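You operate a simulated robot arm through the tools that you are given. There is no shell and no other tool.

Carry out the task below with a simulated robot arm. There is one attempt and no reset: what you move stays moved.

JOB
Stop the stacker, set 3 trays and Empty, then switch it off.
Fine: black button first, red switch last.

The check looks at the end state, three seconds after you hand in, the way a careful person would. Anything else that was tipped, shoved, dropped, spilled or broken makes it a failure.

ROBOT AND FRAMES
A 7-joint arm with a two-finger gripper, fixed in place. Base frame: the origin is at the foot of the arm, x ahead of it, y to its left, z up. Readings come in mm, rad, newtons and seconds.
With the tool pointing down near the work surface it reaches from about 160 to 600 mm from the base axis. Its first joint turns from -1.152 to 1.152 rad. Payload 2.45 kg.
The TCP is the grasp point between the finger pads, 26 mm short of the fingertips. In the tool frame z runs along the fingers and y along their closing line. Largest opening 96 mm; the body of the gripper starts 69 mm behind the TCP.
Orientation is that of the tool frame in the base frame, as a unit quaternion [x, y, z, w]. With the fingers straight down and closing along the base's y, the tool's x points along the base's -x, its y along +y and its z along -z.

CONTROLS
- The arm moves only by the tool nudge_tool. Its argument "steps" is a list that holds one entry, the list of rows, each a list of 7 numbers: the gripper command, from -1 (fully open) to 1 (shut), values between in proportion, then the shift along the tool's x, y, z in units of 30 mm (1.0 is 30 mm), then the turn, a rotation vector about the tool's x, y, z in units of 5 degrees (1.0 is 5 degrees). In form: [[[hand, x, y, z, rx, ry, rz], ...]]. A call has 1 to 20 rows; each row shifts and turns the commanded pose from where the row before left it, along the tool's axes as they then stand. A call with a number of a shift or a turn outside -1 to 1 is refused whole. Rows are played at 5 a second. More than 50 mm and 0.15 rad between two rows, or a gripper value outside its range, and nothing of the call is played. Where a pose cannot be reached the arm comes as near as it can. A force on the tool above 40 N (or 10 N above the force at the start of the call, whichever is more), or a blocked arm, ends the call early, and 0.2 s more pass. Each finger halts on what it meets, pressing with about 45 N; the grip force reading is that of the motor and also rises with nothing between the fingers. The clock runs only during rows and for 0.2 s after the last one: add rows that do not move to give the fingers time. The reply holds the time, the measured pose of the TCP, the force on the tool along the base axes, the opening and the grip force, in the units named above and with some noise, with the torque about the TCP (base axes, N m) and any sound that the robot's microphone picked up, and new pictures: "views" is both (left out), scene, wrist or none.
- Cameras (640 x 400 px; columns grow to the right, rows downward): "scene" is fixed at [172.7, -421.5, 1393.2]; the picture's right is [0.56, -0.83, 0.00], its down [-0.69, -0.47, -0.56] and it looks along [0.46, 0.31, -0.83] (base axes); focal length 362 px, centre (320, 200). "wrist" rides on the gripper at [82, 3, -98] in the tool frame; the picture's right is [-0.04, 1.00, 0.00], its down [-0.73, -0.03, -0.68] and it looks along [-0.68, -0.03, 0.73] (tool axes); focal length 256 px, centre (320, 200). There is no depth. A picture from a camera that has moved, and an enlarged one, comes with that camera's place and axes in the base frame and with its lens.
- enlarge(camera, box): a new picture of the part [left, top, right, bottom] of that camera's present view, enlarged. It takes no simulated time.
- hand_in(): hands the job in; it is judged then, once.

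Nothing tells you positions but the pictures and the camera data. Unless the task says otherwise, let go and move clear before handing in.

The tools are called after "Request:" by a JSON object that holds its "method" and its "body". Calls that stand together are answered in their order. nudge_tool: Moves the arm, as the interface text tells. Its arguments: {"type":"object","properties":{"steps":{"type":"array","items":{"type":"array","items":{"type":"array","items":{"type":"number"}}}},"views":{"type":"string","enum":["both","scene","wrist","none"]}},"required":["steps"]} The other tools are called the same way: enlarge (camera, box) takes an enlarged picture of a part of a camera's view; hand_in () hands the job in.

At the start:

```text
t: 0.0
tcp_pos: [276.9, -209.2, 1049.5]
ee_rot: [0.0, 1.0, 0.0, -0.001]
wrist_force: [0.2, 0.0, 0.8]
moment: [0.03, -0.01, -0.01]
finger_gap: 96.0
grip_force: 0.1
```

scene: 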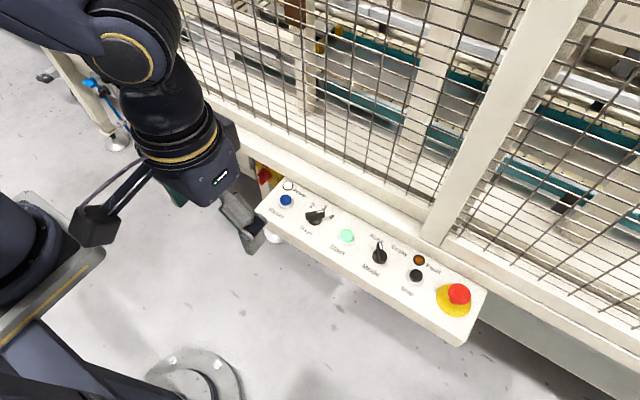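
wrist: 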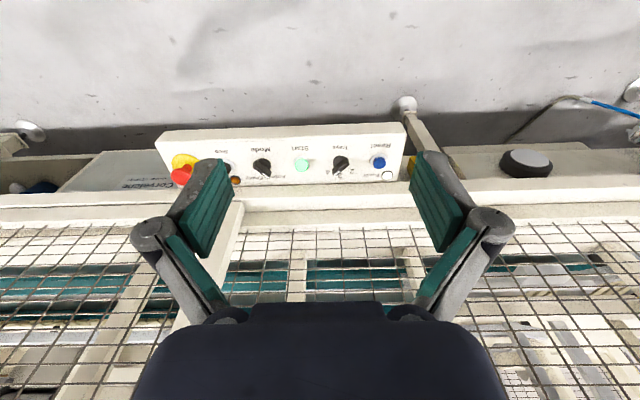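

I see a control panel with a blue button, a tray selector, a green lit button, a mode selector, a black button and a red mushroom switch. I'll enlarge the pictures to read the labels before moving.

Request:
{"method": "enlarge", "body": {"camera": "scene", "box": [250, 165, 370, 265]}}

Request:
{"method": "enlarge", "body": {"camera": "scene", "box": [350, 220, 500, 350]}}

Request:
{"method": "enlarge", "body": {"camera": "wrist", "box": [150, 110, 420, 220]}}

```text
4.00 times, centred on (310, 215) of scene
camera zoom: at [172.7, -421.5, 1393.2], right [0.56, -0.83, 0.0], down [-0.69, -0.47, -0.56], along [0.46, 0.31, -0.83], focal length 1449 px, centre (360, 140)
```

zoom: 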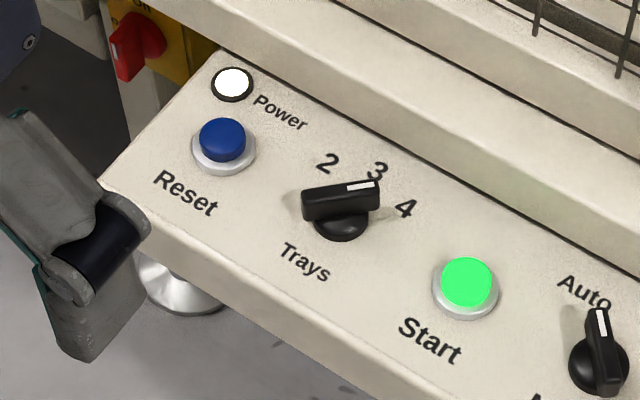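

```text
3.08 times, centred on (425, 285) of scene
camera zoom: at [172.7, -421.5, 1393.2], right [0.56, -0.83, 0.0], down [-0.69, -0.47, -0.56], along [0.46, 0.31, -0.83], focal length 1114 px, centre (-3, -62)
```

zoom: 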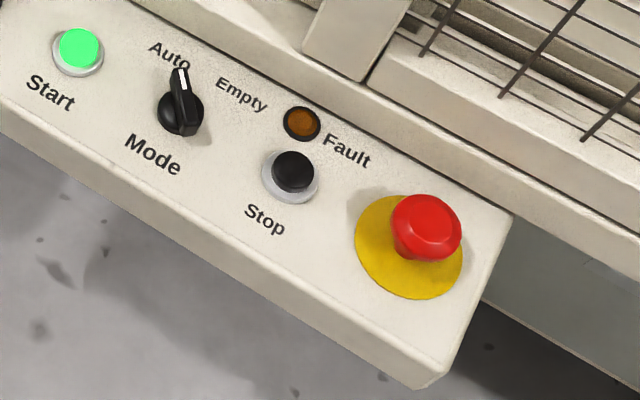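

```text
2.37 times, centred on (285, 165) of wrist
camera zoom: at [195.4, -205.1, 1148.5], right [0.04, 1.0, 0.0], down [0.73, -0.03, 0.68], along [0.68, -0.03, -0.73], focal length 607 px, centre (403, 283)
```

zoom: 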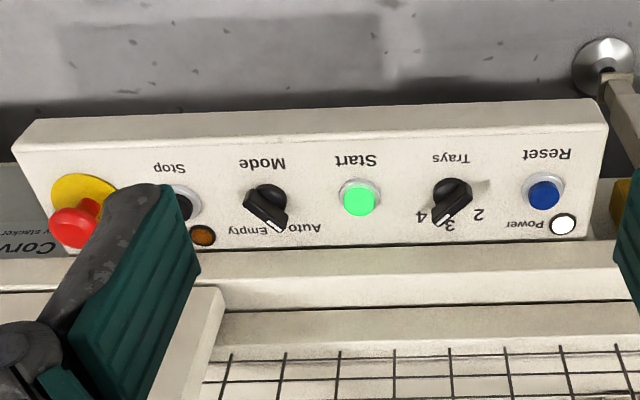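

The console holds Reset, Trays (2/3/4), Start, Mode (Auto/Empty), Stop (black) and a red emergency-stop mushroom. A separate red rotary switch on a yellow plate sits at its left end, and I take that one to be the main on/off switch. The button tops come out near x≈519, z≈684, with Stop near y≈-430. I'll move in above Stop to look closer.

Request:
{"method": "nudge_tool", "body": {"steps": [[[-1, -0.8, -0.8, 0.7, 0, 0, 0], [-1, -0.8, -0.8, 0.7, 0, 0, 0], [-1, -0.8, -0.8, 0.7, 0, 0, 0], [-1, -0.8, -0.8, 0.7, 0, 0, 0], [-1, -0.8, -0.8, 0.7, 0, 0, 0], [-1, -0.8, -0.8, 0.7, 0, 0, 0], [-1, -0.8, -0.8, 0.7, 0, 0, 0], [-1, 0, 0, 0, 0, 0, 0]]]}}

```text
t: 1.8
tcp_pos: [446.1, -377.4, 902.5]
ee_rot: [0.001, 1.0, 0.0, 0.001]
wrist_force: [0.2, 0.5, -0.1]
moment: [0.02, -0.04, -0.01]
finger_gap: 96.3
grip_force: 0.0
camera wrist: at [363.7, -374.5, 999.7], right [0.04, 1.0, 0.0], down [0.73, -0.03, 0.68], along [0.68, -0.03, -0.73], focal length 256 px, centre (320, 200)
```

scene: 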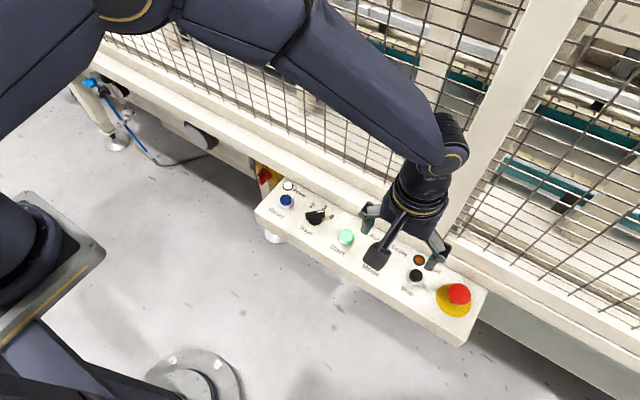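
wrist: 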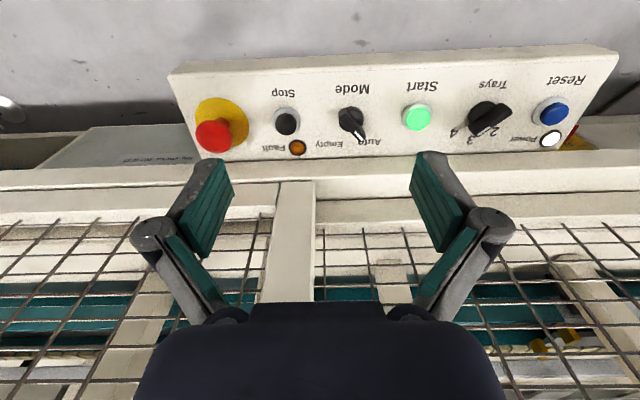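

The console is in clear view from above, and the arm reached this pose without trouble. I'll zoom in to locate each control precisely.

Request:
{"method": "enlarge", "body": {"camera": "wrist", "box": [160, 70, 400, 190]}}

Request:
{"method": "enlarge", "body": {"camera": "wrist", "box": [400, 50, 640, 170]}}

Request:
{"method": "enlarge", "body": {"camera": "scene", "box": [230, 140, 310, 220]}}

Request:
{"method": "enlarge", "body": {"camera": "scene", "box": [390, 240, 490, 345]}}

```text
2.67 times, centred on (280, 130) of wrist
camera zoom: at [363.7, -374.5, 999.7], right [0.04, 1.0, 0.0], down [0.73, -0.03, 0.68], along [0.68, -0.03, -0.73], focal length 683 px, centre (427, 387)
```

zoom: 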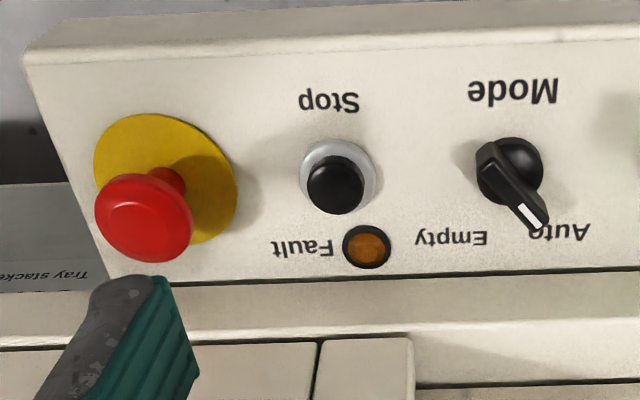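

```text
2.67 times, centred on (520, 110) of wrist
camera zoom: at [363.7, -374.5, 999.7], right [0.04, 1.0, 0.0], down [0.73, -0.03, 0.68], along [0.68, -0.03, -0.73], focal length 683 px, centre (-213, 440)
```

zoom: 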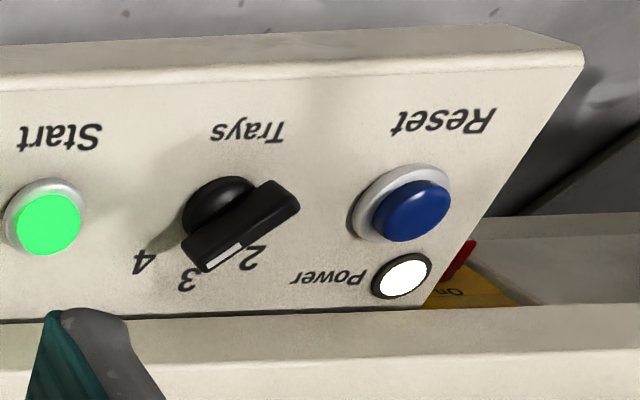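

```text
5.00 times, centred on (270, 180) of scene
camera zoom: at [172.7, -421.5, 1393.2], right [0.56, -0.83, 0.0], down [-0.69, -0.47, -0.56], along [0.46, 0.31, -0.83], focal length 1811 px, centre (570, 300)
```

zoom: 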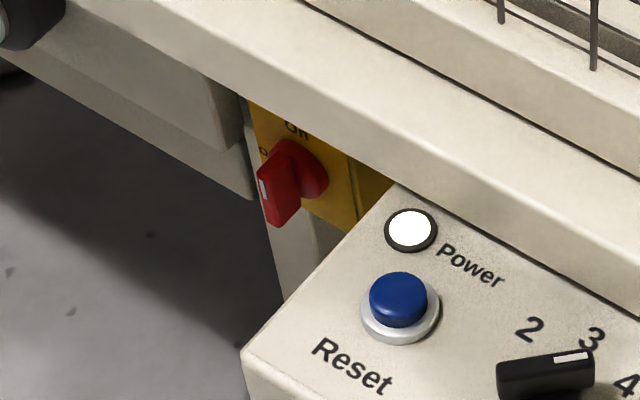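

```text
3.81 times, centred on (440, 292) of scene
camera zoom: at [172.7, -421.5, 1393.2], right [0.56, -0.83, 0.0], down [-0.69, -0.47, -0.56], along [0.46, 0.31, -0.83], focal length 1380 px, centre (-137, -152)
```

zoom: 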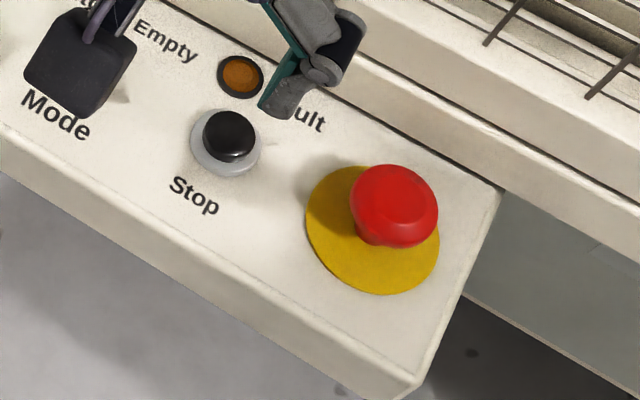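

The black Stop button top works out at about (521, -428, 684) on a panel tilted about 8.5° toward the robot. Trays points at 4 and Mode at Auto. I'll tilt the tool to the panel normal, close the fingers and stop about 60 mm above the button.

Request:
{"method": "nudge_tool", "body": {"steps": [[[1, 0, 0, 0, 0, -0.85, 0], [1, 0, 0, 0, 0, -0.85, 0], [1, -0.277, -0.337, 0.938, 0, 0, 0], [1, -0.277, -0.337, 0.938, 0, 0, 0], [1, -0.277, -0.337, 0.938, 0, 0, 0], [1, -0.277, -0.337, 0.938, 0, 0, 0], [1, -0.277, -0.337, 0.938, 0, 0, 0], [1, 0, 0, 0, 0, 0, 0]]]}}

```text
t: 3.6
tcp_pos: [507.4, -427.5, 769.2]
ee_rot: [0.0, 0.997, 0.0, 0.074]
wrist_force: [-0.7, 0.0, 0.3]
moment: [-0.03, -0.01, 0.0]
finger_gap: 0.0
grip_force: 28.3
camera wrist: at [412.3, -422.9, 854.6], right [0.04, 1.0, 0.01], down [0.63, -0.03, 0.78], along [0.78, -0.03, -0.63], focal length 256 px, centre (320, 200)
```

scene: 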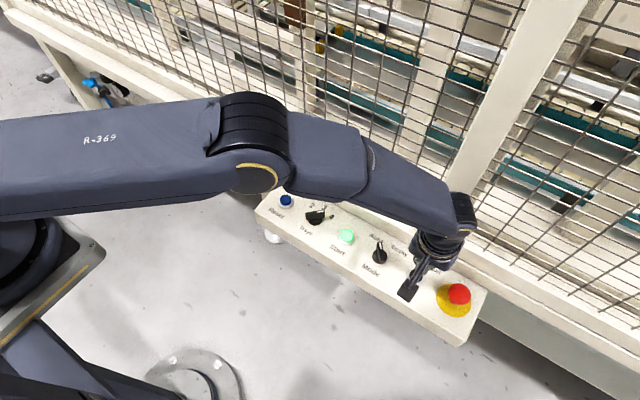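
wrist: 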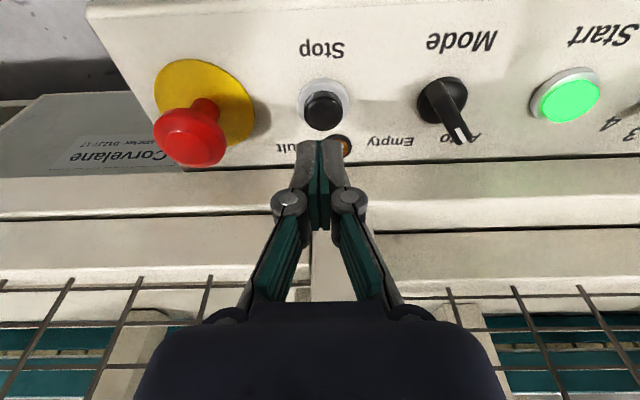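

The black button is almost exactly ahead of the closed fingertips. I put it at y≈-425, so I'll shift 2 mm and go down to about 8 mm above it.

Request:
{"method": "nudge_tool", "body": {"steps": [[[1, 0, 0.08, 0.6, 0, 0, 0], [1, 0, 0, 0.6, 0, 0, 0], [1, 0, 0, 0.53, 0, 0, 0], [1, 0, 0, 0, 0, 0, 0]]]}}

```text
t: 4.6
tcp_pos: [513.8, -425.9, 720.4]
ee_rot: [0.0, 0.997, -0.001, 0.075]
wrist_force: [-7.9, 2.7, 19.7]
moment: [0.11, 0.36, -0.07]
finger_gap: 6.2
grip_force: 28.6
heard: click
camera wrist: at [419.0, -421.9, 805.0], right [0.04, 1.0, 0.0], down [0.62, -0.03, 0.78], along [0.78, -0.03, -0.62], focal length 256 px, centre (320, 200)
```

scene: 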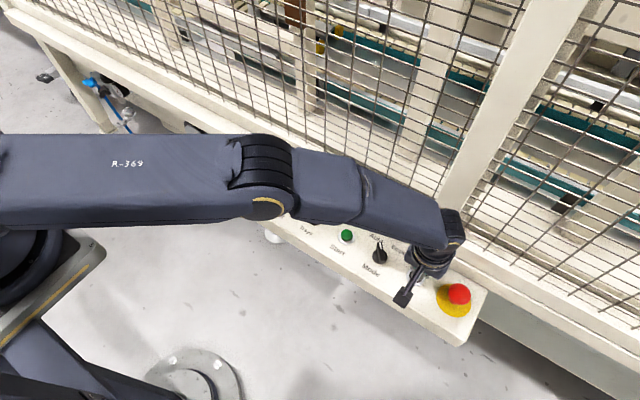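
wrist: 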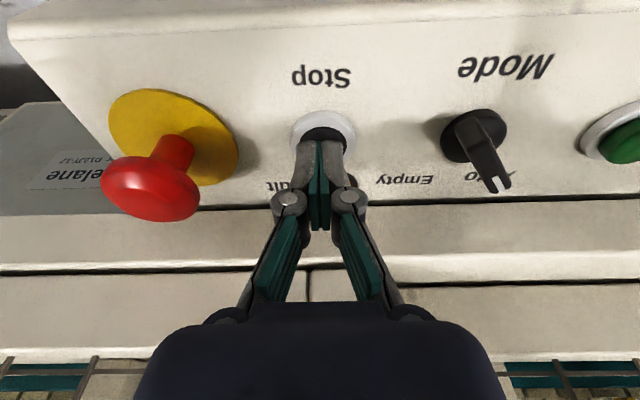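

There was a click and the green lamp went dark, so the stacker has stopped. Contact came about 9 mm earlier than I estimated, so I'll retract straight back and check the fault lamp and the stop button.

Request:
{"method": "nudge_tool", "body": {"steps": [[[1, 0, 0, -0.6, 0, 0, 0], [1, 0, 0, -0.8, 0, 0, 0], [1, 0, 0, -0.8, 0, 0, 0], [1, 0, 0, -0.8, 0, 0, 0], [-1, 0, 0, 0, 0, 0, 0], [-1, 0, 0, 0, 0, 0, 0], [-1, 0, 0, 0, 0, 0, 0], [-1, 0, 0, 0, 0, 0, 0], [-1, 0, 0, 0, 0, 0, 0], [-1, 0, 0, 0, 0, 0, 0]]]}}

```text
t: 6.8
tcp_pos: [499.7, -424.5, 806.6]
ee_rot: [0.0, 0.997, 0.0, 0.075]
wrist_force: [-0.1, -0.1, -0.1]
moment: [-0.02, -0.01, 0.02]
finger_gap: 96.3
grip_force: 0.0
camera wrist: at [405.2, -420.9, 892.4], right [0.04, 1.0, 0.01], down [0.63, -0.03, 0.78], along [0.78, -0.03, -0.63], focal length 256 px, centre (320, 200)
```

scene: 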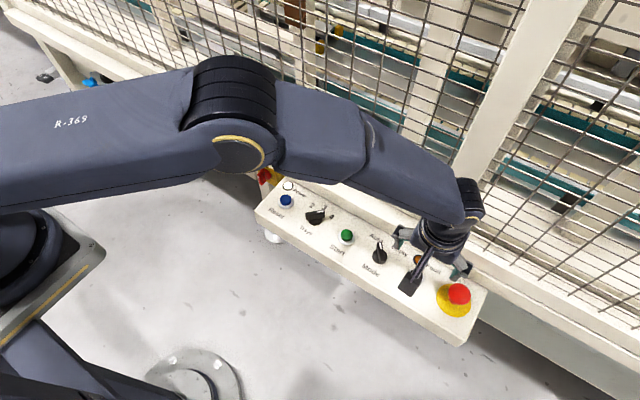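
wrist: 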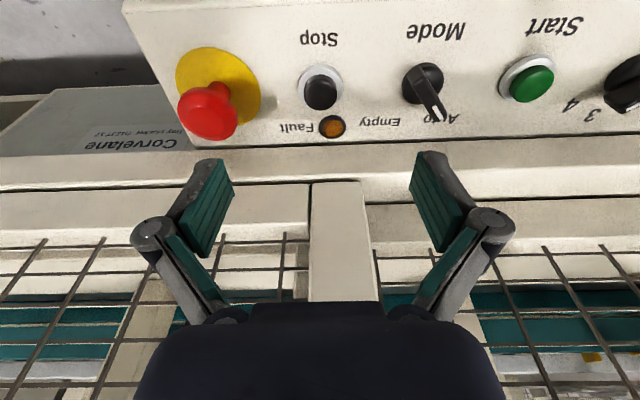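

The lamp stays off and nothing else changed. Next are the knobs, so I'll zoom in on this view to refine the geometry before gripping anything.

Request:
{"method": "enlarge", "body": {"camera": "wrist", "box": [280, 20, 480, 150]}}

Request:
{"method": "enlarge", "body": {"camera": "scene", "box": [280, 180, 440, 290]}}

```text
3.08 times, centred on (380, 85) of wrist
camera zoom: at [405.2, -420.9, 892.4], right [0.04, 1.0, 0.01], down [0.63, -0.03, 0.78], along [0.78, -0.03, -0.63], focal length 788 px, centre (135, 554)
```

zoom: 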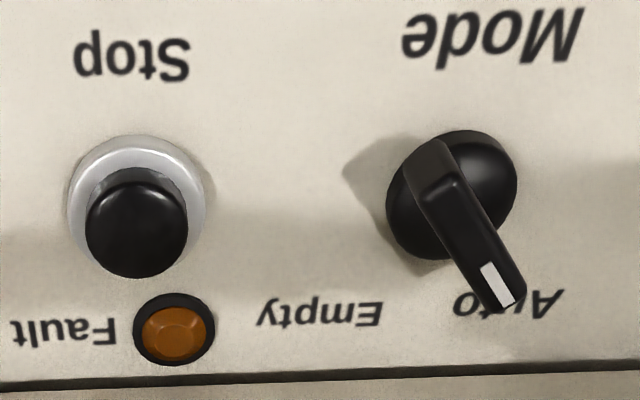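

```text
3.64 times, centred on (360, 235) of scene
camera zoom: at [172.7, -421.5, 1393.2], right [0.56, -0.83, 0.0], down [-0.69, -0.47, -0.56], along [0.46, 0.31, -0.83], focal length 1317 px, centre (174, 73)
```

zoom: 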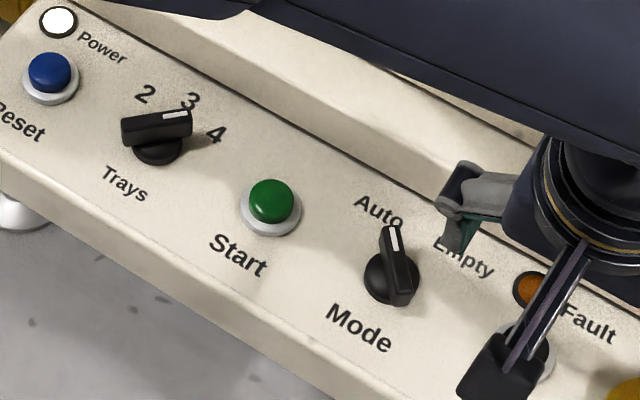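

From several views, the Mode knob's axis is near (512, -340) with its bar along the 45° Auto direction. Pressing Stop showed the panel is roughly 8 to 10 mm higher than my first estimate. I'll move above Mode, turn the fingers -45° to straddle the bar, and look again.

Request:
{"method": "nudge_tool", "body": {"steps": [[[-0.25, 0.056, 0.933, 0.4, 0, 0, 0], [-0.25, 0.056, 0.933, 0.4, 0, 0, 0], [-0.25, 0.056, 0.933, 0.4, 0, 0, 0], [-0.25, 0, 0, 0, 0, 0, -1], [-0.25, 0, 0, 0, 0, 0, -1], [-0.25, 0, 0, 0, 0, 0, -1], [-0.25, 0, 0, 0, 0, 0, -1], [-0.25, 0, 0, 0, 0, 0, -1], [-0.25, 0, 0, 0, 0, 0, -1], [-0.25, 0, 0, 0, 0, 0, -1], [-0.25, 0, 0, 0, 0, 0, -1], [-0.25, 0, 0, 0, 0, 0, -1], [-0.25, 0, 0, 0, 0, 0, 0]]]}}

```text
t: 9.6
tcp_pos: [500.9, -341.3, 771.9]
ee_rot: [-0.382, 0.921, -0.029, 0.069]
wrist_force: [-0.4, -0.5, -0.3]
moment: [0.0, 0.0, 0.0]
finger_gap: 60.1
grip_force: 0.1
camera wrist: at [427.4, -395.7, 860.1], right [-0.67, 0.73, -0.1], down [0.43, 0.5, 0.75], along [0.6, 0.46, -0.65], focal length 256 px, centre (320, 200)
```

scene: 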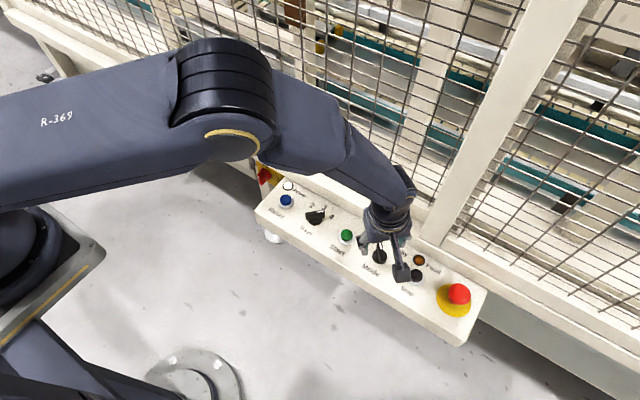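
wrist: 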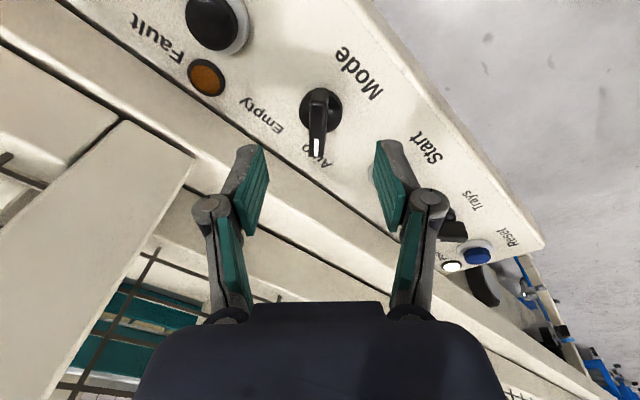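

The bar now appears nearly vertical between the fingers, so the angle is close. I'll zoom in to check the centring.

Request:
{"method": "enlarge", "body": {"camera": "wrist", "box": [240, 60, 400, 180]}}

Request:
{"method": "enlarge", "body": {"camera": "scene", "box": [330, 190, 450, 290]}}

```text
3.33 times, centred on (320, 120) of wrist
camera zoom: at [427.4, -395.7, 860.1], right [-0.67, 0.73, -0.1], down [0.43, 0.5, 0.75], along [0.6, 0.46, -0.65], focal length 853 px, centre (320, 467)
```

zoom: 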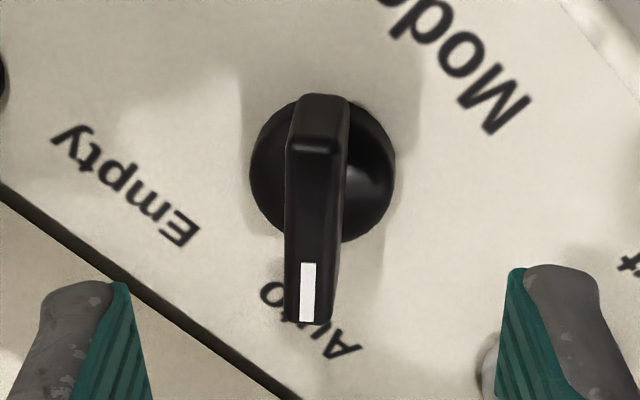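

```text
4.00 times, centred on (390, 240) of scene
camera zoom: at [172.7, -421.5, 1393.2], right [0.56, -0.83, 0.0], down [-0.69, -0.47, -0.56], along [0.46, 0.31, -0.83], focal length 1449 px, centre (40, 40)
```

zoom: 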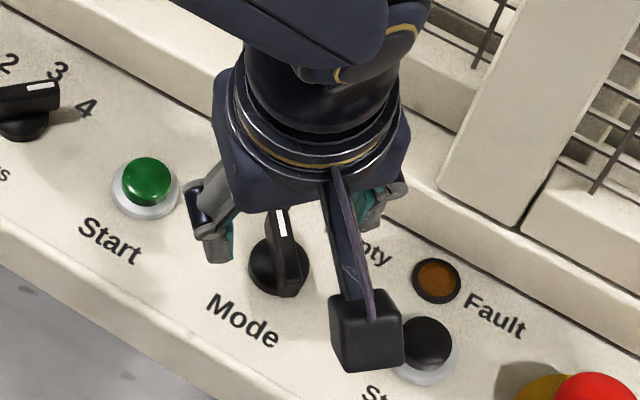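

The bar is aligned with the fingers within a degree or two and sits about 1.5 mm to one side. I'll correct that, go down 30 mm and look again.

Request:
{"method": "nudge_tool", "body": {"steps": [[[-0.25, 0, -0.05, 0.5, 0, 0, 0], [-0.25, 0, 0, 0.5, 0, 0, 0], [-0.25, 0, 0, 0, 0, 0, 0]]], "views": "wrist"}}

Request:
{"method": "enlarge", "body": {"camera": "wrist", "box": [220, 40, 420, 180]}}

Request:
{"method": "enlarge", "body": {"camera": "scene", "box": [350, 210, 430, 280]}}

```text
t: 10.4
tcp_pos: [506.9, -340.9, 741.8]
ee_rot: [-0.381, 0.922, -0.029, 0.068]
wrist_force: [-0.9, -0.4, -0.2]
moment: [-0.01, -0.02, -0.02]
finger_gap: 59.8
grip_force: 0.1
camera wrist: at [432.4, -396.0, 829.5], right [-0.67, 0.73, -0.1], down [0.43, 0.5, 0.75], along [0.6, 0.46, -0.65], focal length 256 px, centre (320, 200)
```

wrist: 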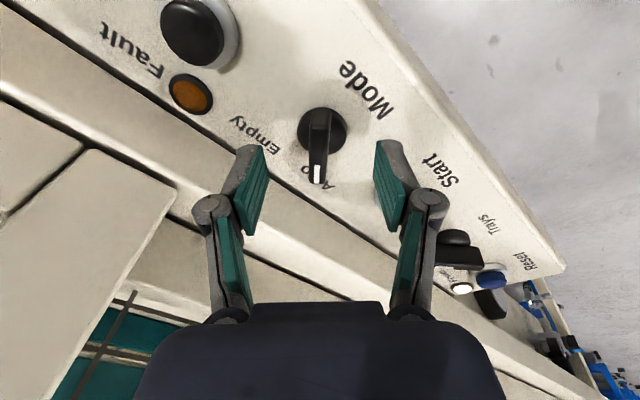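

```text
2.86 times, centred on (320, 110) of wrist
camera zoom: at [432.4, -396.0, 829.5], right [-0.67, 0.73, -0.1], down [0.43, 0.5, 0.75], along [0.6, 0.46, -0.65], focal length 731 px, centre (320, 457)
```

zoom: 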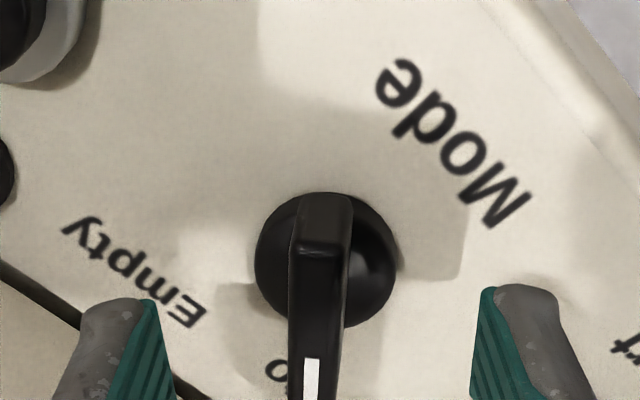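

```text
5.71 times, centred on (390, 245) of scene
camera zoom: at [172.7, -421.5, 1393.2], right [0.56, -0.83, 0.0], down [-0.69, -0.47, -0.56], along [0.46, 0.31, -0.83], focal length 2070 px, centre (-80, -57)
```

zoom: 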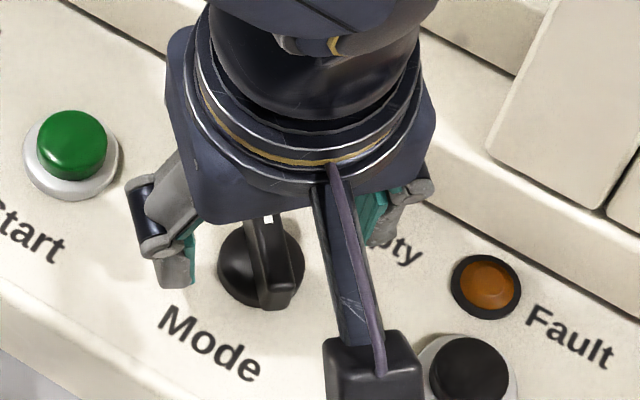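

Triangulating over the descent puts the knob disc near z≈692 and the bar top near z≈708. It also shows the panel is flatter than I assumed, about 0 to 3°. I'll reduce the tool tilt to about 2°, re-centre on the bar and look before closing.

Request:
{"method": "nudge_tool", "body": {"steps": [[[-0.25, 0, 0, 0, -0.46, 0.46, 0], [-0.25, 0, 0, 0, -0.46, 0.46, 0], [-0.25, -0.03, -0.13, 0, 0, 0, 0], [-0.25, 0, 0, 0, 0, 0, 0]]], "views": "wrist"}}

Request:
{"method": "enlarge", "body": {"camera": "wrist", "box": [220, 60, 420, 200]}}

Request:
{"method": "enlarge", "body": {"camera": "scene", "box": [350, 210, 430, 280]}}

```text
t: 11.4
tcp_pos: [508.9, -344.2, 741.9]
ee_rot: [-0.382, 0.924, -0.007, 0.016]
wrist_force: [0.1, 0.9, -0.1]
moment: [0.0, 0.02, -0.03]
finger_gap: 60.0
grip_force: 0.0
camera wrist: at [446.2, -398.8, 838.1], right [-0.68, 0.74, -0.02], down [0.52, 0.5, 0.7], along [0.52, 0.46, -0.72], focal length 256 px, centre (320, 200)
```

wrist: 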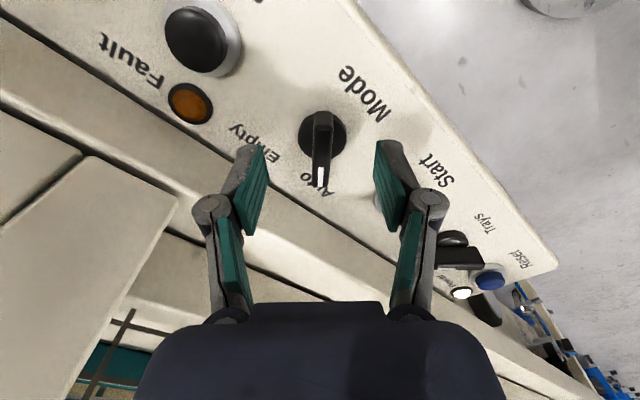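

```text
2.86 times, centred on (320, 130) of wrist
camera zoom: at [446.2, -398.8, 838.1], right [-0.68, 0.74, -0.02], down [0.52, 0.5, 0.7], along [0.52, 0.46, -0.72], focal length 731 px, centre (320, 400)
```

zoom: 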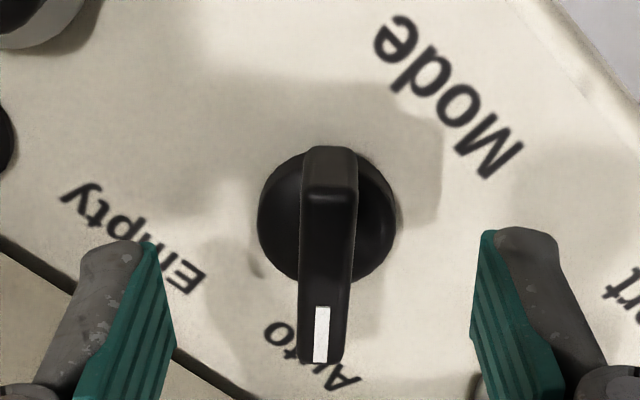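

```text
5.71 times, centred on (390, 245) of scene
camera zoom: at [172.7, -421.5, 1393.2], right [0.56, -0.83, 0.0], down [-0.69, -0.47, -0.56], along [0.46, 0.31, -0.83], focal length 2070 px, centre (-80, -57)
```

zoom: 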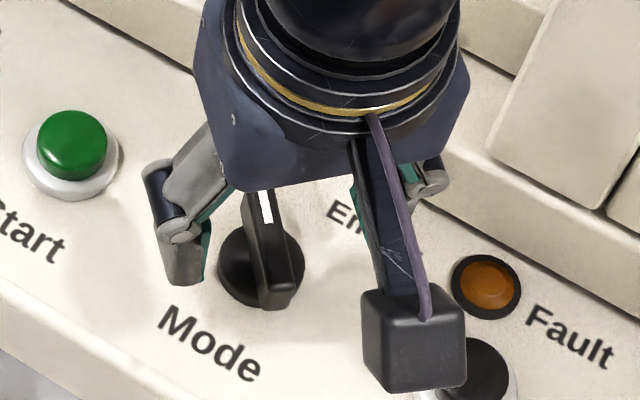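

The bar now looks symmetric under the fingers, and Auto is nearer 39° than 45°. I'll turn the tool about 5.5° to match, go down 18 mm with the fingers still open, and check.

Request:
{"method": "nudge_tool", "body": {"steps": [[[-0.25, 0, 0, 0, 0, 0, 0.55], [-0.25, 0, 0, 0, 0, 0, 0.55], [-0.25, -0.04, 0.02, 0.2, 0, 0, 0], [-0.25, 0, 0, 0.2, 0, 0, 0], [-0.25, 0, 0, 0.2, 0, 0, 0], [-0.25, 0, 0, 0, 0, 0, 0]]], "views": "both"}}

Request:
{"method": "enlarge", "body": {"camera": "wrist", "box": [220, 80, 420, 220]}}

Request:
{"method": "enlarge", "body": {"camera": "scene", "box": [350, 210, 430, 280]}}

```text
t: 12.8
tcp_pos: [511.1, -342.2, 724.8]
ee_rot: [-0.338, 0.941, -0.007, 0.017]
wrist_force: [0.2, -0.4, 0.4]
moment: [0.02, 0.02, 0.01]
finger_gap: 59.9
grip_force: 0.0
camera wrist: at [442.9, -391.8, 820.4], right [-0.6, 0.8, -0.02], down [0.56, 0.44, 0.7], along [0.57, 0.41, -0.71], focal length 256 px, centre (320, 200)
```

scene: 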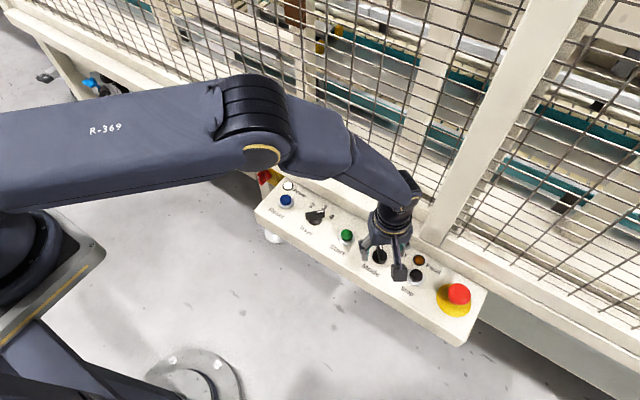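
wrist: 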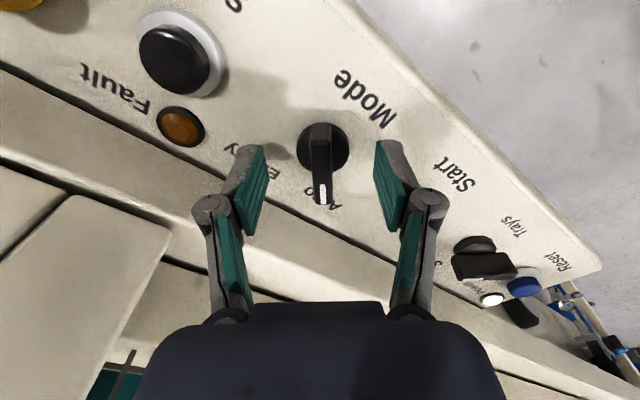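

```text
2.86 times, centred on (320, 150) of wrist
camera zoom: at [442.9, -391.8, 820.4], right [-0.6, 0.8, -0.02], down [0.56, 0.44, 0.7], along [0.57, 0.41, -0.71], focal length 731 px, centre (320, 343)
```

zoom: 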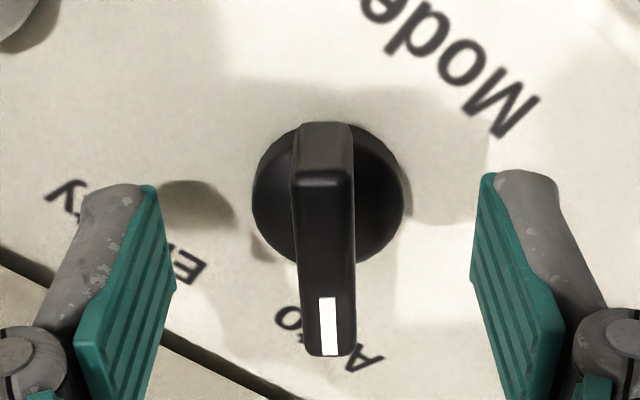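

```text
5.71 times, centred on (390, 245) of scene
camera zoom: at [172.7, -421.5, 1393.2], right [0.56, -0.83, 0.0], down [-0.69, -0.47, -0.56], along [0.46, 0.31, -0.83], focal length 2070 px, centre (-80, -57)
```

zoom: 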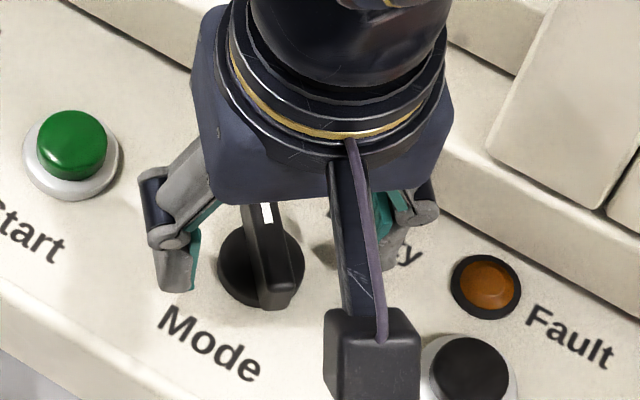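

The fingers are parallel to the bar and straddle it, with the tips estimated 5 to 9 mm below the bar top and above the disc. I'll go 2 mm lower and close on the bar.

Request:
{"method": "nudge_tool", "body": {"steps": [[[-0.25, 0, 0, 0.07, 0, 0, 0], [0.3, 0, 0, 0, 0, 0, 0], [0.6, 0, 0, 0, 0, 0, 0], [1, 0, 0, 0, 0, 0, 0], [1, 0, 0, 0, 0, 0, 0], [1, 0, 0, 0, 0, 0, 0]]], "views": "both"}}

Request:
{"method": "enlarge", "body": {"camera": "wrist", "box": [220, 80, 420, 220]}}

Request:
{"method": "enlarge", "body": {"camera": "scene", "box": [350, 210, 430, 280]}}

```text
t: 14.2
tcp_pos: [511.4, -342.3, 723.3]
ee_rot: [-0.339, 0.941, -0.004, 0.016]
wrist_force: [-14.6, 17.3, 21.8]
moment: [0.81, 0.22, 0.05]
finger_gap: 10.0
grip_force: 37.7
camera wrist: at [442.6, -391.1, 818.5], right [-0.6, 0.8, -0.02], down [0.56, 0.44, 0.7], along [0.56, 0.41, -0.72], focal length 256 px, centre (320, 200)
```

scene: 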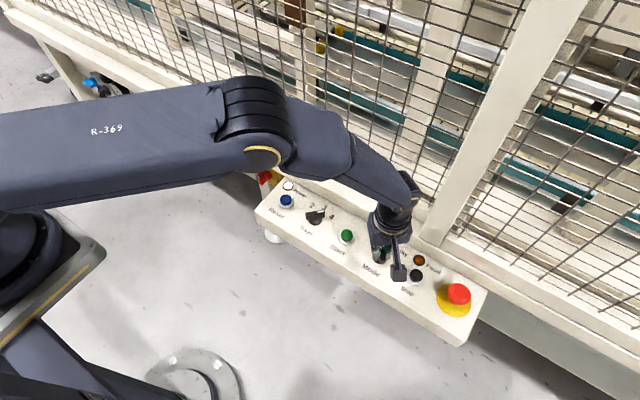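
wrist: 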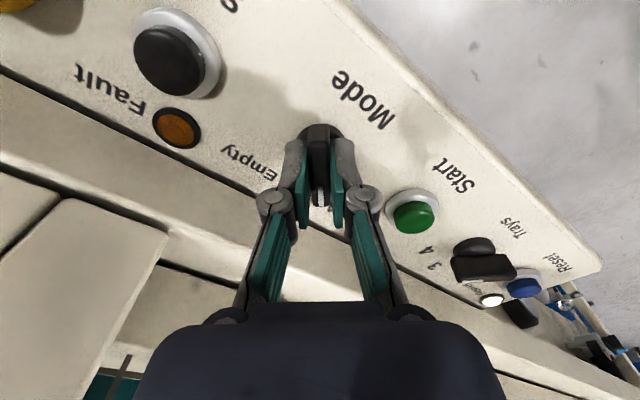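

```text
2.86 times, centred on (320, 150) of wrist
camera zoom: at [442.6, -391.1, 818.5], right [-0.6, 0.8, -0.02], down [0.56, 0.44, 0.7], along [0.56, 0.41, -0.72], focal length 731 px, centre (320, 343)
```

zoom: 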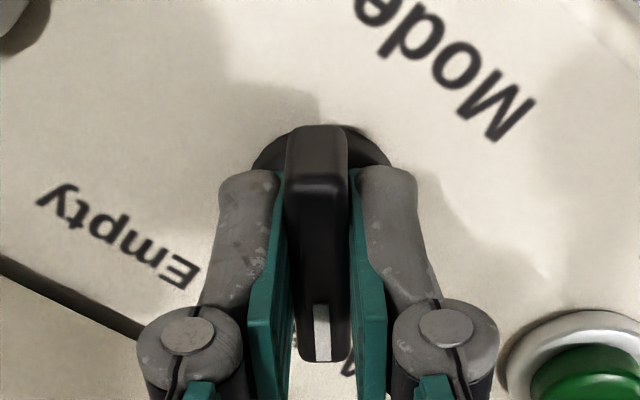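

```text
5.71 times, centred on (390, 245) of scene
camera zoom: at [172.2, -421.1, 1393.4], right [0.56, -0.83, 0.0], down [-0.69, -0.47, -0.56], along [0.46, 0.31, -0.83], focal length 2070 px, centre (-80, -57)
```

zoom: 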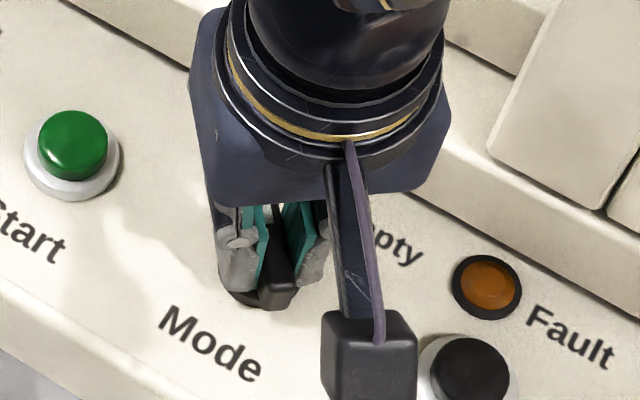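

The bar is gripped with a 10 mm gap, but there's about 22 N upward and 22 N sideways, so I'm slightly low and off centre. I'll ease up 1.5 mm and shift about 1.2 mm sideways before turning.

Request:
{"method": "nudge_tool", "body": {"steps": [[[1, 0, 0.02, -0.03, 0, 0, 0], [1, 0, 0.02, -0.03, 0, 0, 0], [1, 0, 0, 0, 0, 0, 0]]], "views": "none"}}

```text
t: 15.0
tcp_pos: [510.2, -341.2, 723.0]
ee_rot: [-0.338, 0.941, -0.006, 0.016]
wrist_force: [4.3, 5.2, -20.2]
moment: [-0.38, 0.59, 0.0]
finger_gap: 11.0
grip_force: 38.9
```

The sideways load is mostly gone and the tool now pulls up slightly. I'll go back down 0.9 mm to neutral and start turning clockwise toward Empty in small steps.

Request:
{"method": "nudge_tool", "body": {"steps": [[[1, 0, 0, 0.03, 0, 0, 0], [1, 0, 0, 0, 0, 0, 0.6], [1, 0, 0, 0, 0, 0, 0.6], [1, 0, 0, 0, 0, 0, 0.6], [1, 0, 0, 0, 0, 0, 0]]], "views": "wrist"}}

```text
t: 16.2
tcp_pos: [510.0, -341.9, 723.1]
ee_rot: [-0.262, 0.965, -0.003, 0.016]
wrist_force: [-3.0, 8.6, -12.1]
moment: [0.09, 0.33, 0.03]
finger_gap: 10.8
grip_force: 38.3
camera wrist: at [435.4, -379.9, 818.4], right [-0.47, 0.88, -0.01], down [0.62, 0.34, 0.7], along [0.62, 0.32, -0.71], focal length 256 px, centre (320, 200)
```

wrist: 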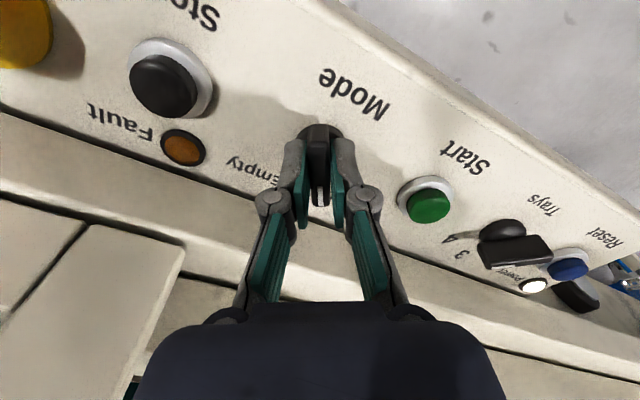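

The knob follows the tool with low forces. I'll keep turning toward Empty.

Request:
{"method": "nudge_tool", "body": {"steps": [[[1, 0, 0, 0.015, 0, 0, 0.7], [1, 0, 0, 0, 0, 0, 0.7], [1, 0, 0, 0, 0, 0, 0.7], [1, 0, 0, 0, 0, 0, 0.7], [1, 0, 0, 0, 0, 0, 0.7], [1, 0, 0, 0, 0, 0, 0.7], [1, 0, 0, 0, 0, 0, 0]]], "views": "wrist"}}

```text
t: 17.8
tcp_pos: [511.1, -341.5, 722.2]
ee_rot: [-0.082, 0.996, -0.001, 0.016]
wrist_force: [-6.0, 11.9, -5.6]
moment: [0.23, 0.57, -0.02]
finger_gap: 10.8
grip_force: 38.3
camera wrist: at [426.2, -351.1, 818.1], right [-0.12, 0.99, 0.0], down [0.71, 0.09, 0.7], along [0.7, 0.09, -0.71], focal length 256 px, centre (320, 200)
```

wrist: 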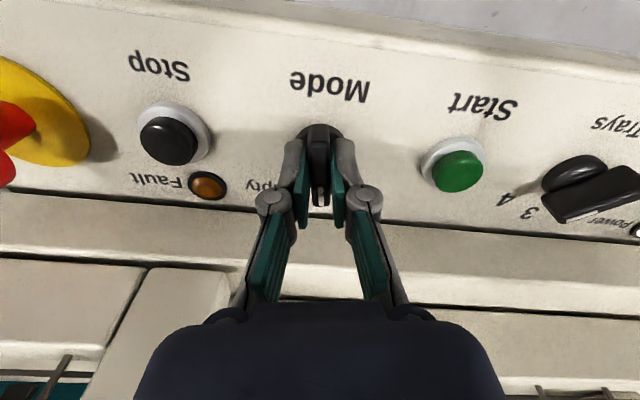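

The turn is about half done and still tracking well. I'll continue with a tiny sideways correction.

Request:
{"method": "nudge_tool", "body": {"steps": [[[1, 0, 0.015, 0, 0, 0, 0.7], [1, 0, 0, 0, 0, 0, 0.7], [1, 0, 0, 0, 0, 0, 0.7], [1, 0, 0, 0, 0, 0, 0.7], [1, 0, 0, 0, 0, 0, 0.7], [1, 0, 0, 0, 0, 0, 0.7], [1, 0, 0, 0, 0, 0, 0.7], [1, 0, 0, 0, 0, 0, 0.7], [1, 0, 0, 0, 0, 0, 0.7], [1, 0, 0, 0, 0, 0, 0.7], [1, 0, 0, 0, 0, 0, 0]]], "views": "wrist"}}

```text
t: 20.2
tcp_pos: [511.1, -340.2, 721.9]
ee_rot: [0.221, 0.975, 0.004, 0.016]
wrist_force: [-5.2, 15.5, -8.7]
moment: [0.05, -0.4, 0.02]
finger_gap: 11.0
grip_force: 38.6
camera wrist: at [435.1, -302.4, 818.5], right [0.47, 0.88, 0.02], down [0.63, -0.34, 0.7], along [0.62, -0.32, -0.71], focal length 256 px, centre (320, 200)
```

wrist: 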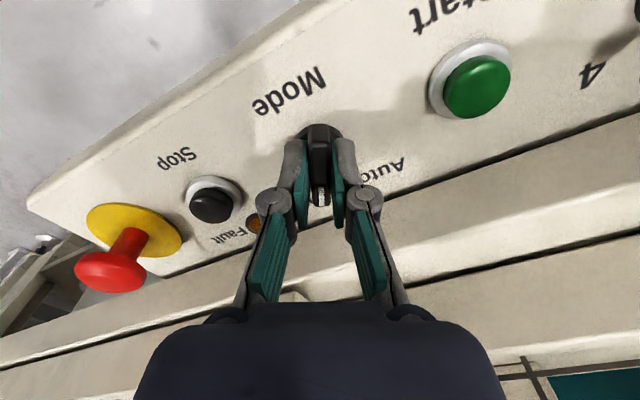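

The knob is about 25° past centre. I'll finish the remaining 14° or so and watch for a stop or click.

Request:
{"method": "nudge_tool", "body": {"steps": [[[1, 0, 0.01, 0, 0, 0, 0.6], [1, 0, 0.01, 0, 0, 0, 0.6], [1, 0, 0, 0, 0, 0, 0.6], [1, 0, 0, 0, 0, 0, 0.6], [1, 0, 0, 0, 0, 0, 0.5], [1, 0, 0, 0, 0, 0, 0]]], "views": "both"}}

Request:
{"method": "enlarge", "body": {"camera": "wrist", "box": [220, 80, 420, 220]}}

```text
t: 21.6
tcp_pos: [510.2, -341.5, 722.7]
ee_rot: [0.343, 0.939, 0.006, 0.015]
wrist_force: [-10.6, 16.9, 3.0]
moment: [-0.26, -0.25, 0.06]
finger_gap: 11.1
grip_force: 37.7
camera wrist: at [447.2, -285.4, 819.0], right [0.67, 0.74, 0.02], down [0.52, -0.5, 0.7], along [0.53, -0.46, -0.72], focal length 256 px, centre (320, 200)
```

scene: 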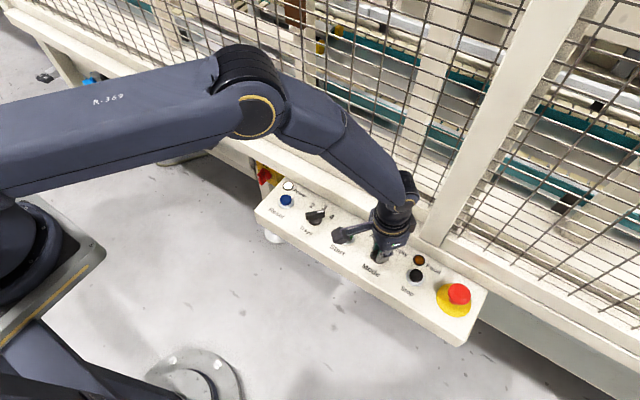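
wrist: 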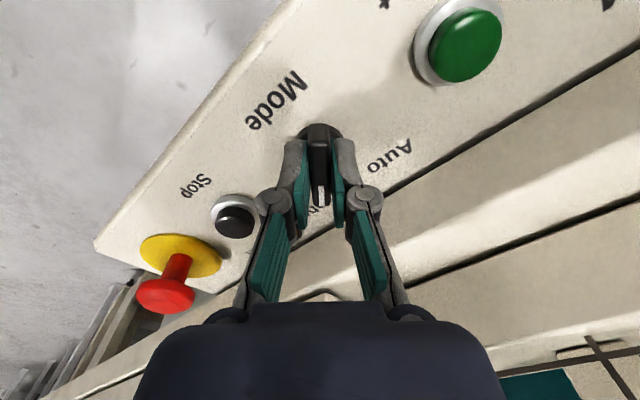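

```text
2.86 times, centred on (320, 150) of wrist
camera zoom: at [447.2, -285.4, 819.0], right [0.67, 0.74, 0.02], down [0.52, -0.5, 0.7], along [0.53, -0.46, -0.72], focal length 731 px, centre (320, 343)
```

zoom: 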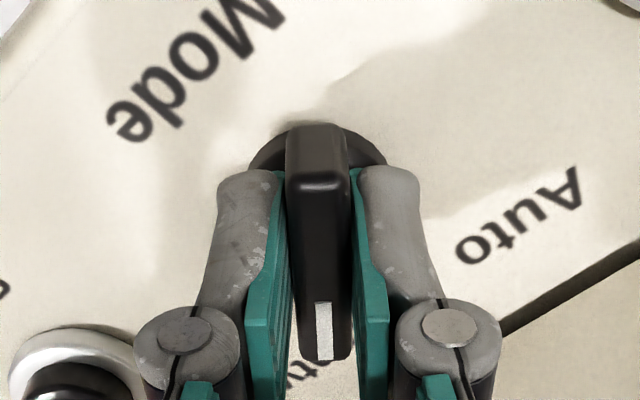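

The tool is at +40°, mirroring where Auto was, and torque stays low. I'll open the fingers, lift straight up and check where the pointer sits.

Request:
{"method": "nudge_tool", "body": {"steps": [[[0.4, 0, 0, 0, 0, 0, 0], [-0.25, 0, 0, 0, 0, 0, 0], [-0.25, 0, 0, 0, 0, 0, 0], [-0.25, 0, 0, 0, 0, 0, 0], [-0.25, 0, 0, -0.8, 0, 0, 0], [-0.25, 0, 0, -0.8, 0, 0, 0], [-0.25, 0, 0, -0.6, 0, 0, 0], [-0.25, 0, 0, 0, 0, 0, 0]]], "views": "both"}}

Request:
{"method": "enlarge", "body": {"camera": "wrist", "box": [220, 60, 420, 200]}}

Request:
{"method": "enlarge", "body": {"camera": "scene", "box": [350, 210, 430, 280]}}

```text
t: 23.4
tcp_pos: [508.9, -340.6, 788.8]
ee_rot: [0.342, 0.94, 0.006, 0.017]
wrist_force: [-0.8, -0.5, -0.6]
moment: [-0.01, 0.0, 0.03]
finger_gap: 60.0
grip_force: 0.1
camera wrist: at [444.4, -286.1, 885.6], right [0.67, 0.74, 0.02], down [0.52, -0.49, 0.7], along [0.53, -0.46, -0.72], focal length 256 px, centre (320, 200)
```

scene: 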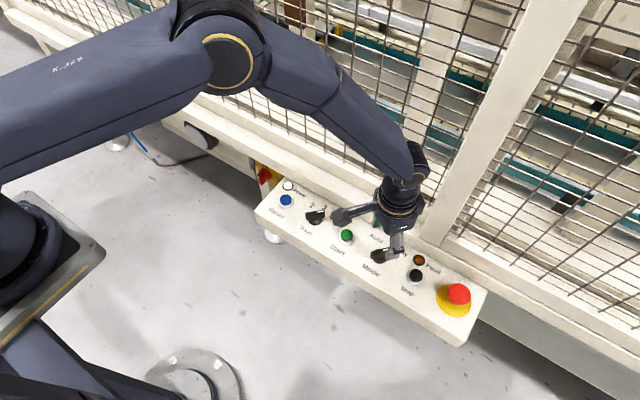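
wrist: 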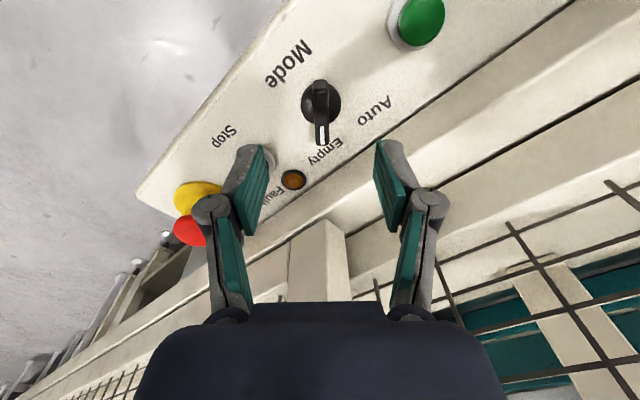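

```text
2.86 times, centred on (320, 130) of wrist
camera zoom: at [444.4, -286.1, 885.6], right [0.67, 0.74, 0.02], down [0.52, -0.49, 0.7], along [0.53, -0.46, -0.72], focal length 731 px, centre (320, 400)
```

zoom: 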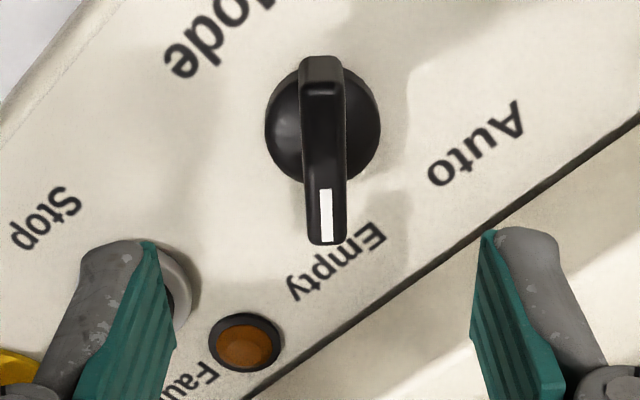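

```text
5.71 times, centred on (390, 245) of scene
camera zoom: at [172.6, -421.5, 1393.2], right [0.56, -0.83, 0.0], down [-0.69, -0.47, -0.56], along [0.46, 0.31, -0.83], focal length 2070 px, centre (-80, -57)
```

zoom: 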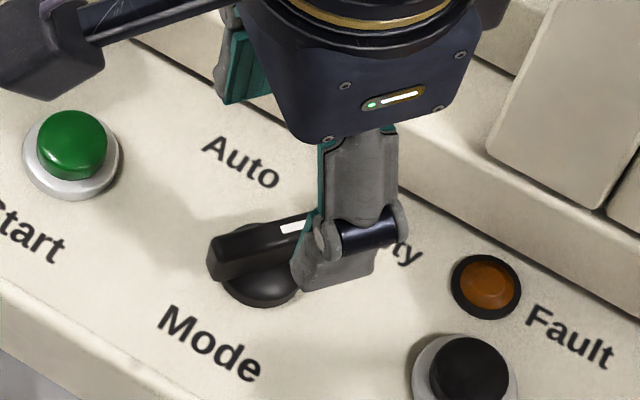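

The pointer now sits squarely on Empty. The controls are spaced about 85 mm apart, which puts Trays near (510, -171), and its bar at 4 matches the tool's present +40° angle. I'll move across above it at a safe height.

Request:
{"method": "nudge_tool", "body": {"steps": [[[-0.25, 0.603, 0.724, 0.1, 0, 0, 0], [-0.25, 0.603, 0.724, 0.1, 0, 0, 0], [-0.25, 0.603, 0.724, 0.1, 0, 0, 0], [-0.25, 0.603, 0.724, 0.1, 0, 0, 0], [-0.25, 0.603, 0.724, 0.2, 0, 0, 0], [-0.25, 0.603, 0.724, 0.3, 0, 0, 0], [-0.25, 0, 0, 0, 0, 0, 0]]], "views": "both"}}

Request:
{"method": "enlarge", "body": {"camera": "wrist", "box": [220, 60, 420, 200]}}

Request:
{"method": "enlarge", "body": {"camera": "scene", "box": [240, 160, 400, 280]}}

```text
t: 25.0
tcp_pos: [510.3, -171.4, 763.0]
ee_rot: [0.343, 0.939, 0.006, 0.016]
wrist_force: [-0.8, 0.4, 0.1]
moment: [0.02, -0.01, 0.01]
finger_gap: 60.0
grip_force: 0.1
camera wrist: at [446.1, -115.9, 857.3], right [0.67, 0.74, 0.02], down [0.52, -0.49, 0.7], along [0.53, -0.46, -0.72], focal length 256 px, centre (320, 200)
```

scene: 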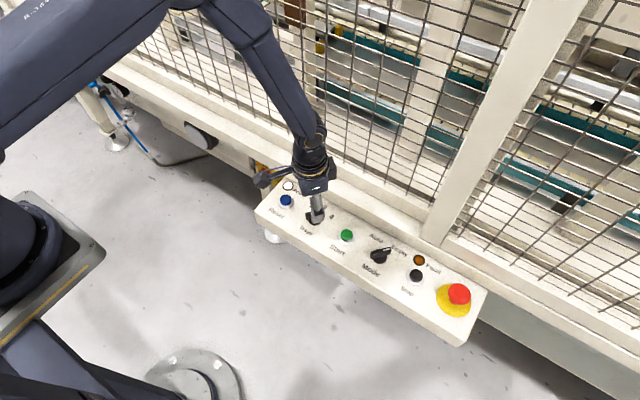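
wrist: 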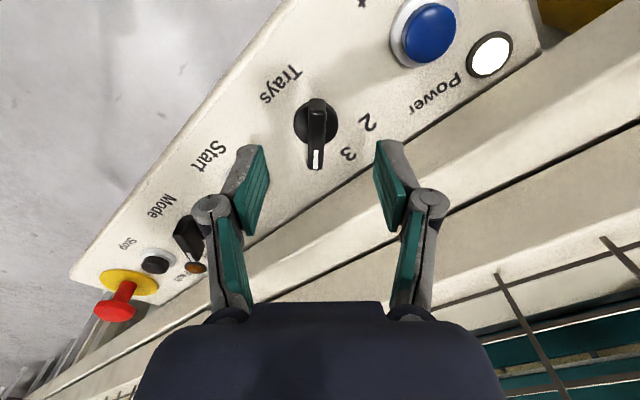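

```text
2.86 times, centred on (320, 130) of wrist
camera zoom: at [446.1, -115.9, 857.3], right [0.67, 0.74, 0.02], down [0.52, -0.49, 0.7], along [0.53, -0.46, -0.72], focal length 731 px, centre (320, 400)
```

zoom: 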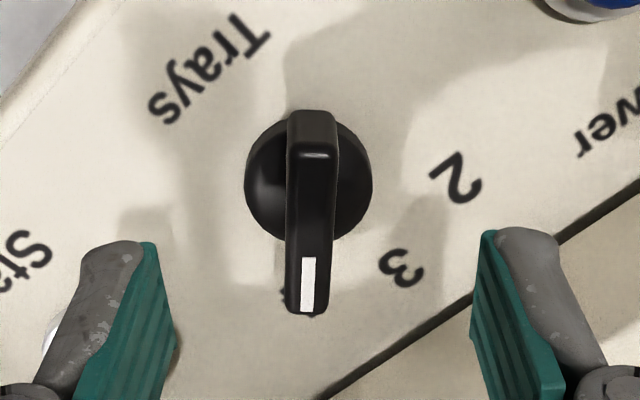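

```text
3.33 times, centred on (320, 220) of scene
camera zoom: at [172.7, -421.5, 1393.2], right [0.56, -0.83, 0.0], down [-0.69, -0.47, -0.56], along [0.46, 0.31, -0.83], focal length 1207 px, centre (320, 133)
```

zoom: 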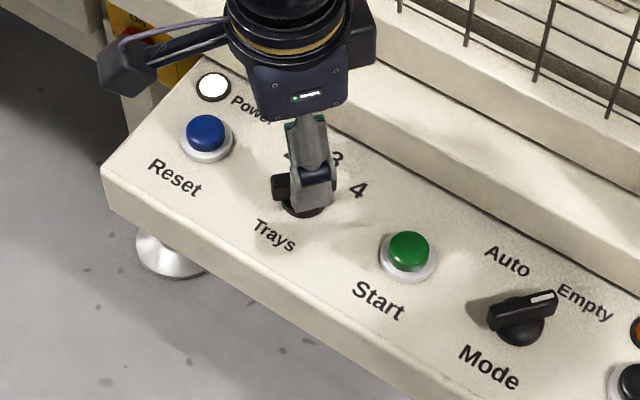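

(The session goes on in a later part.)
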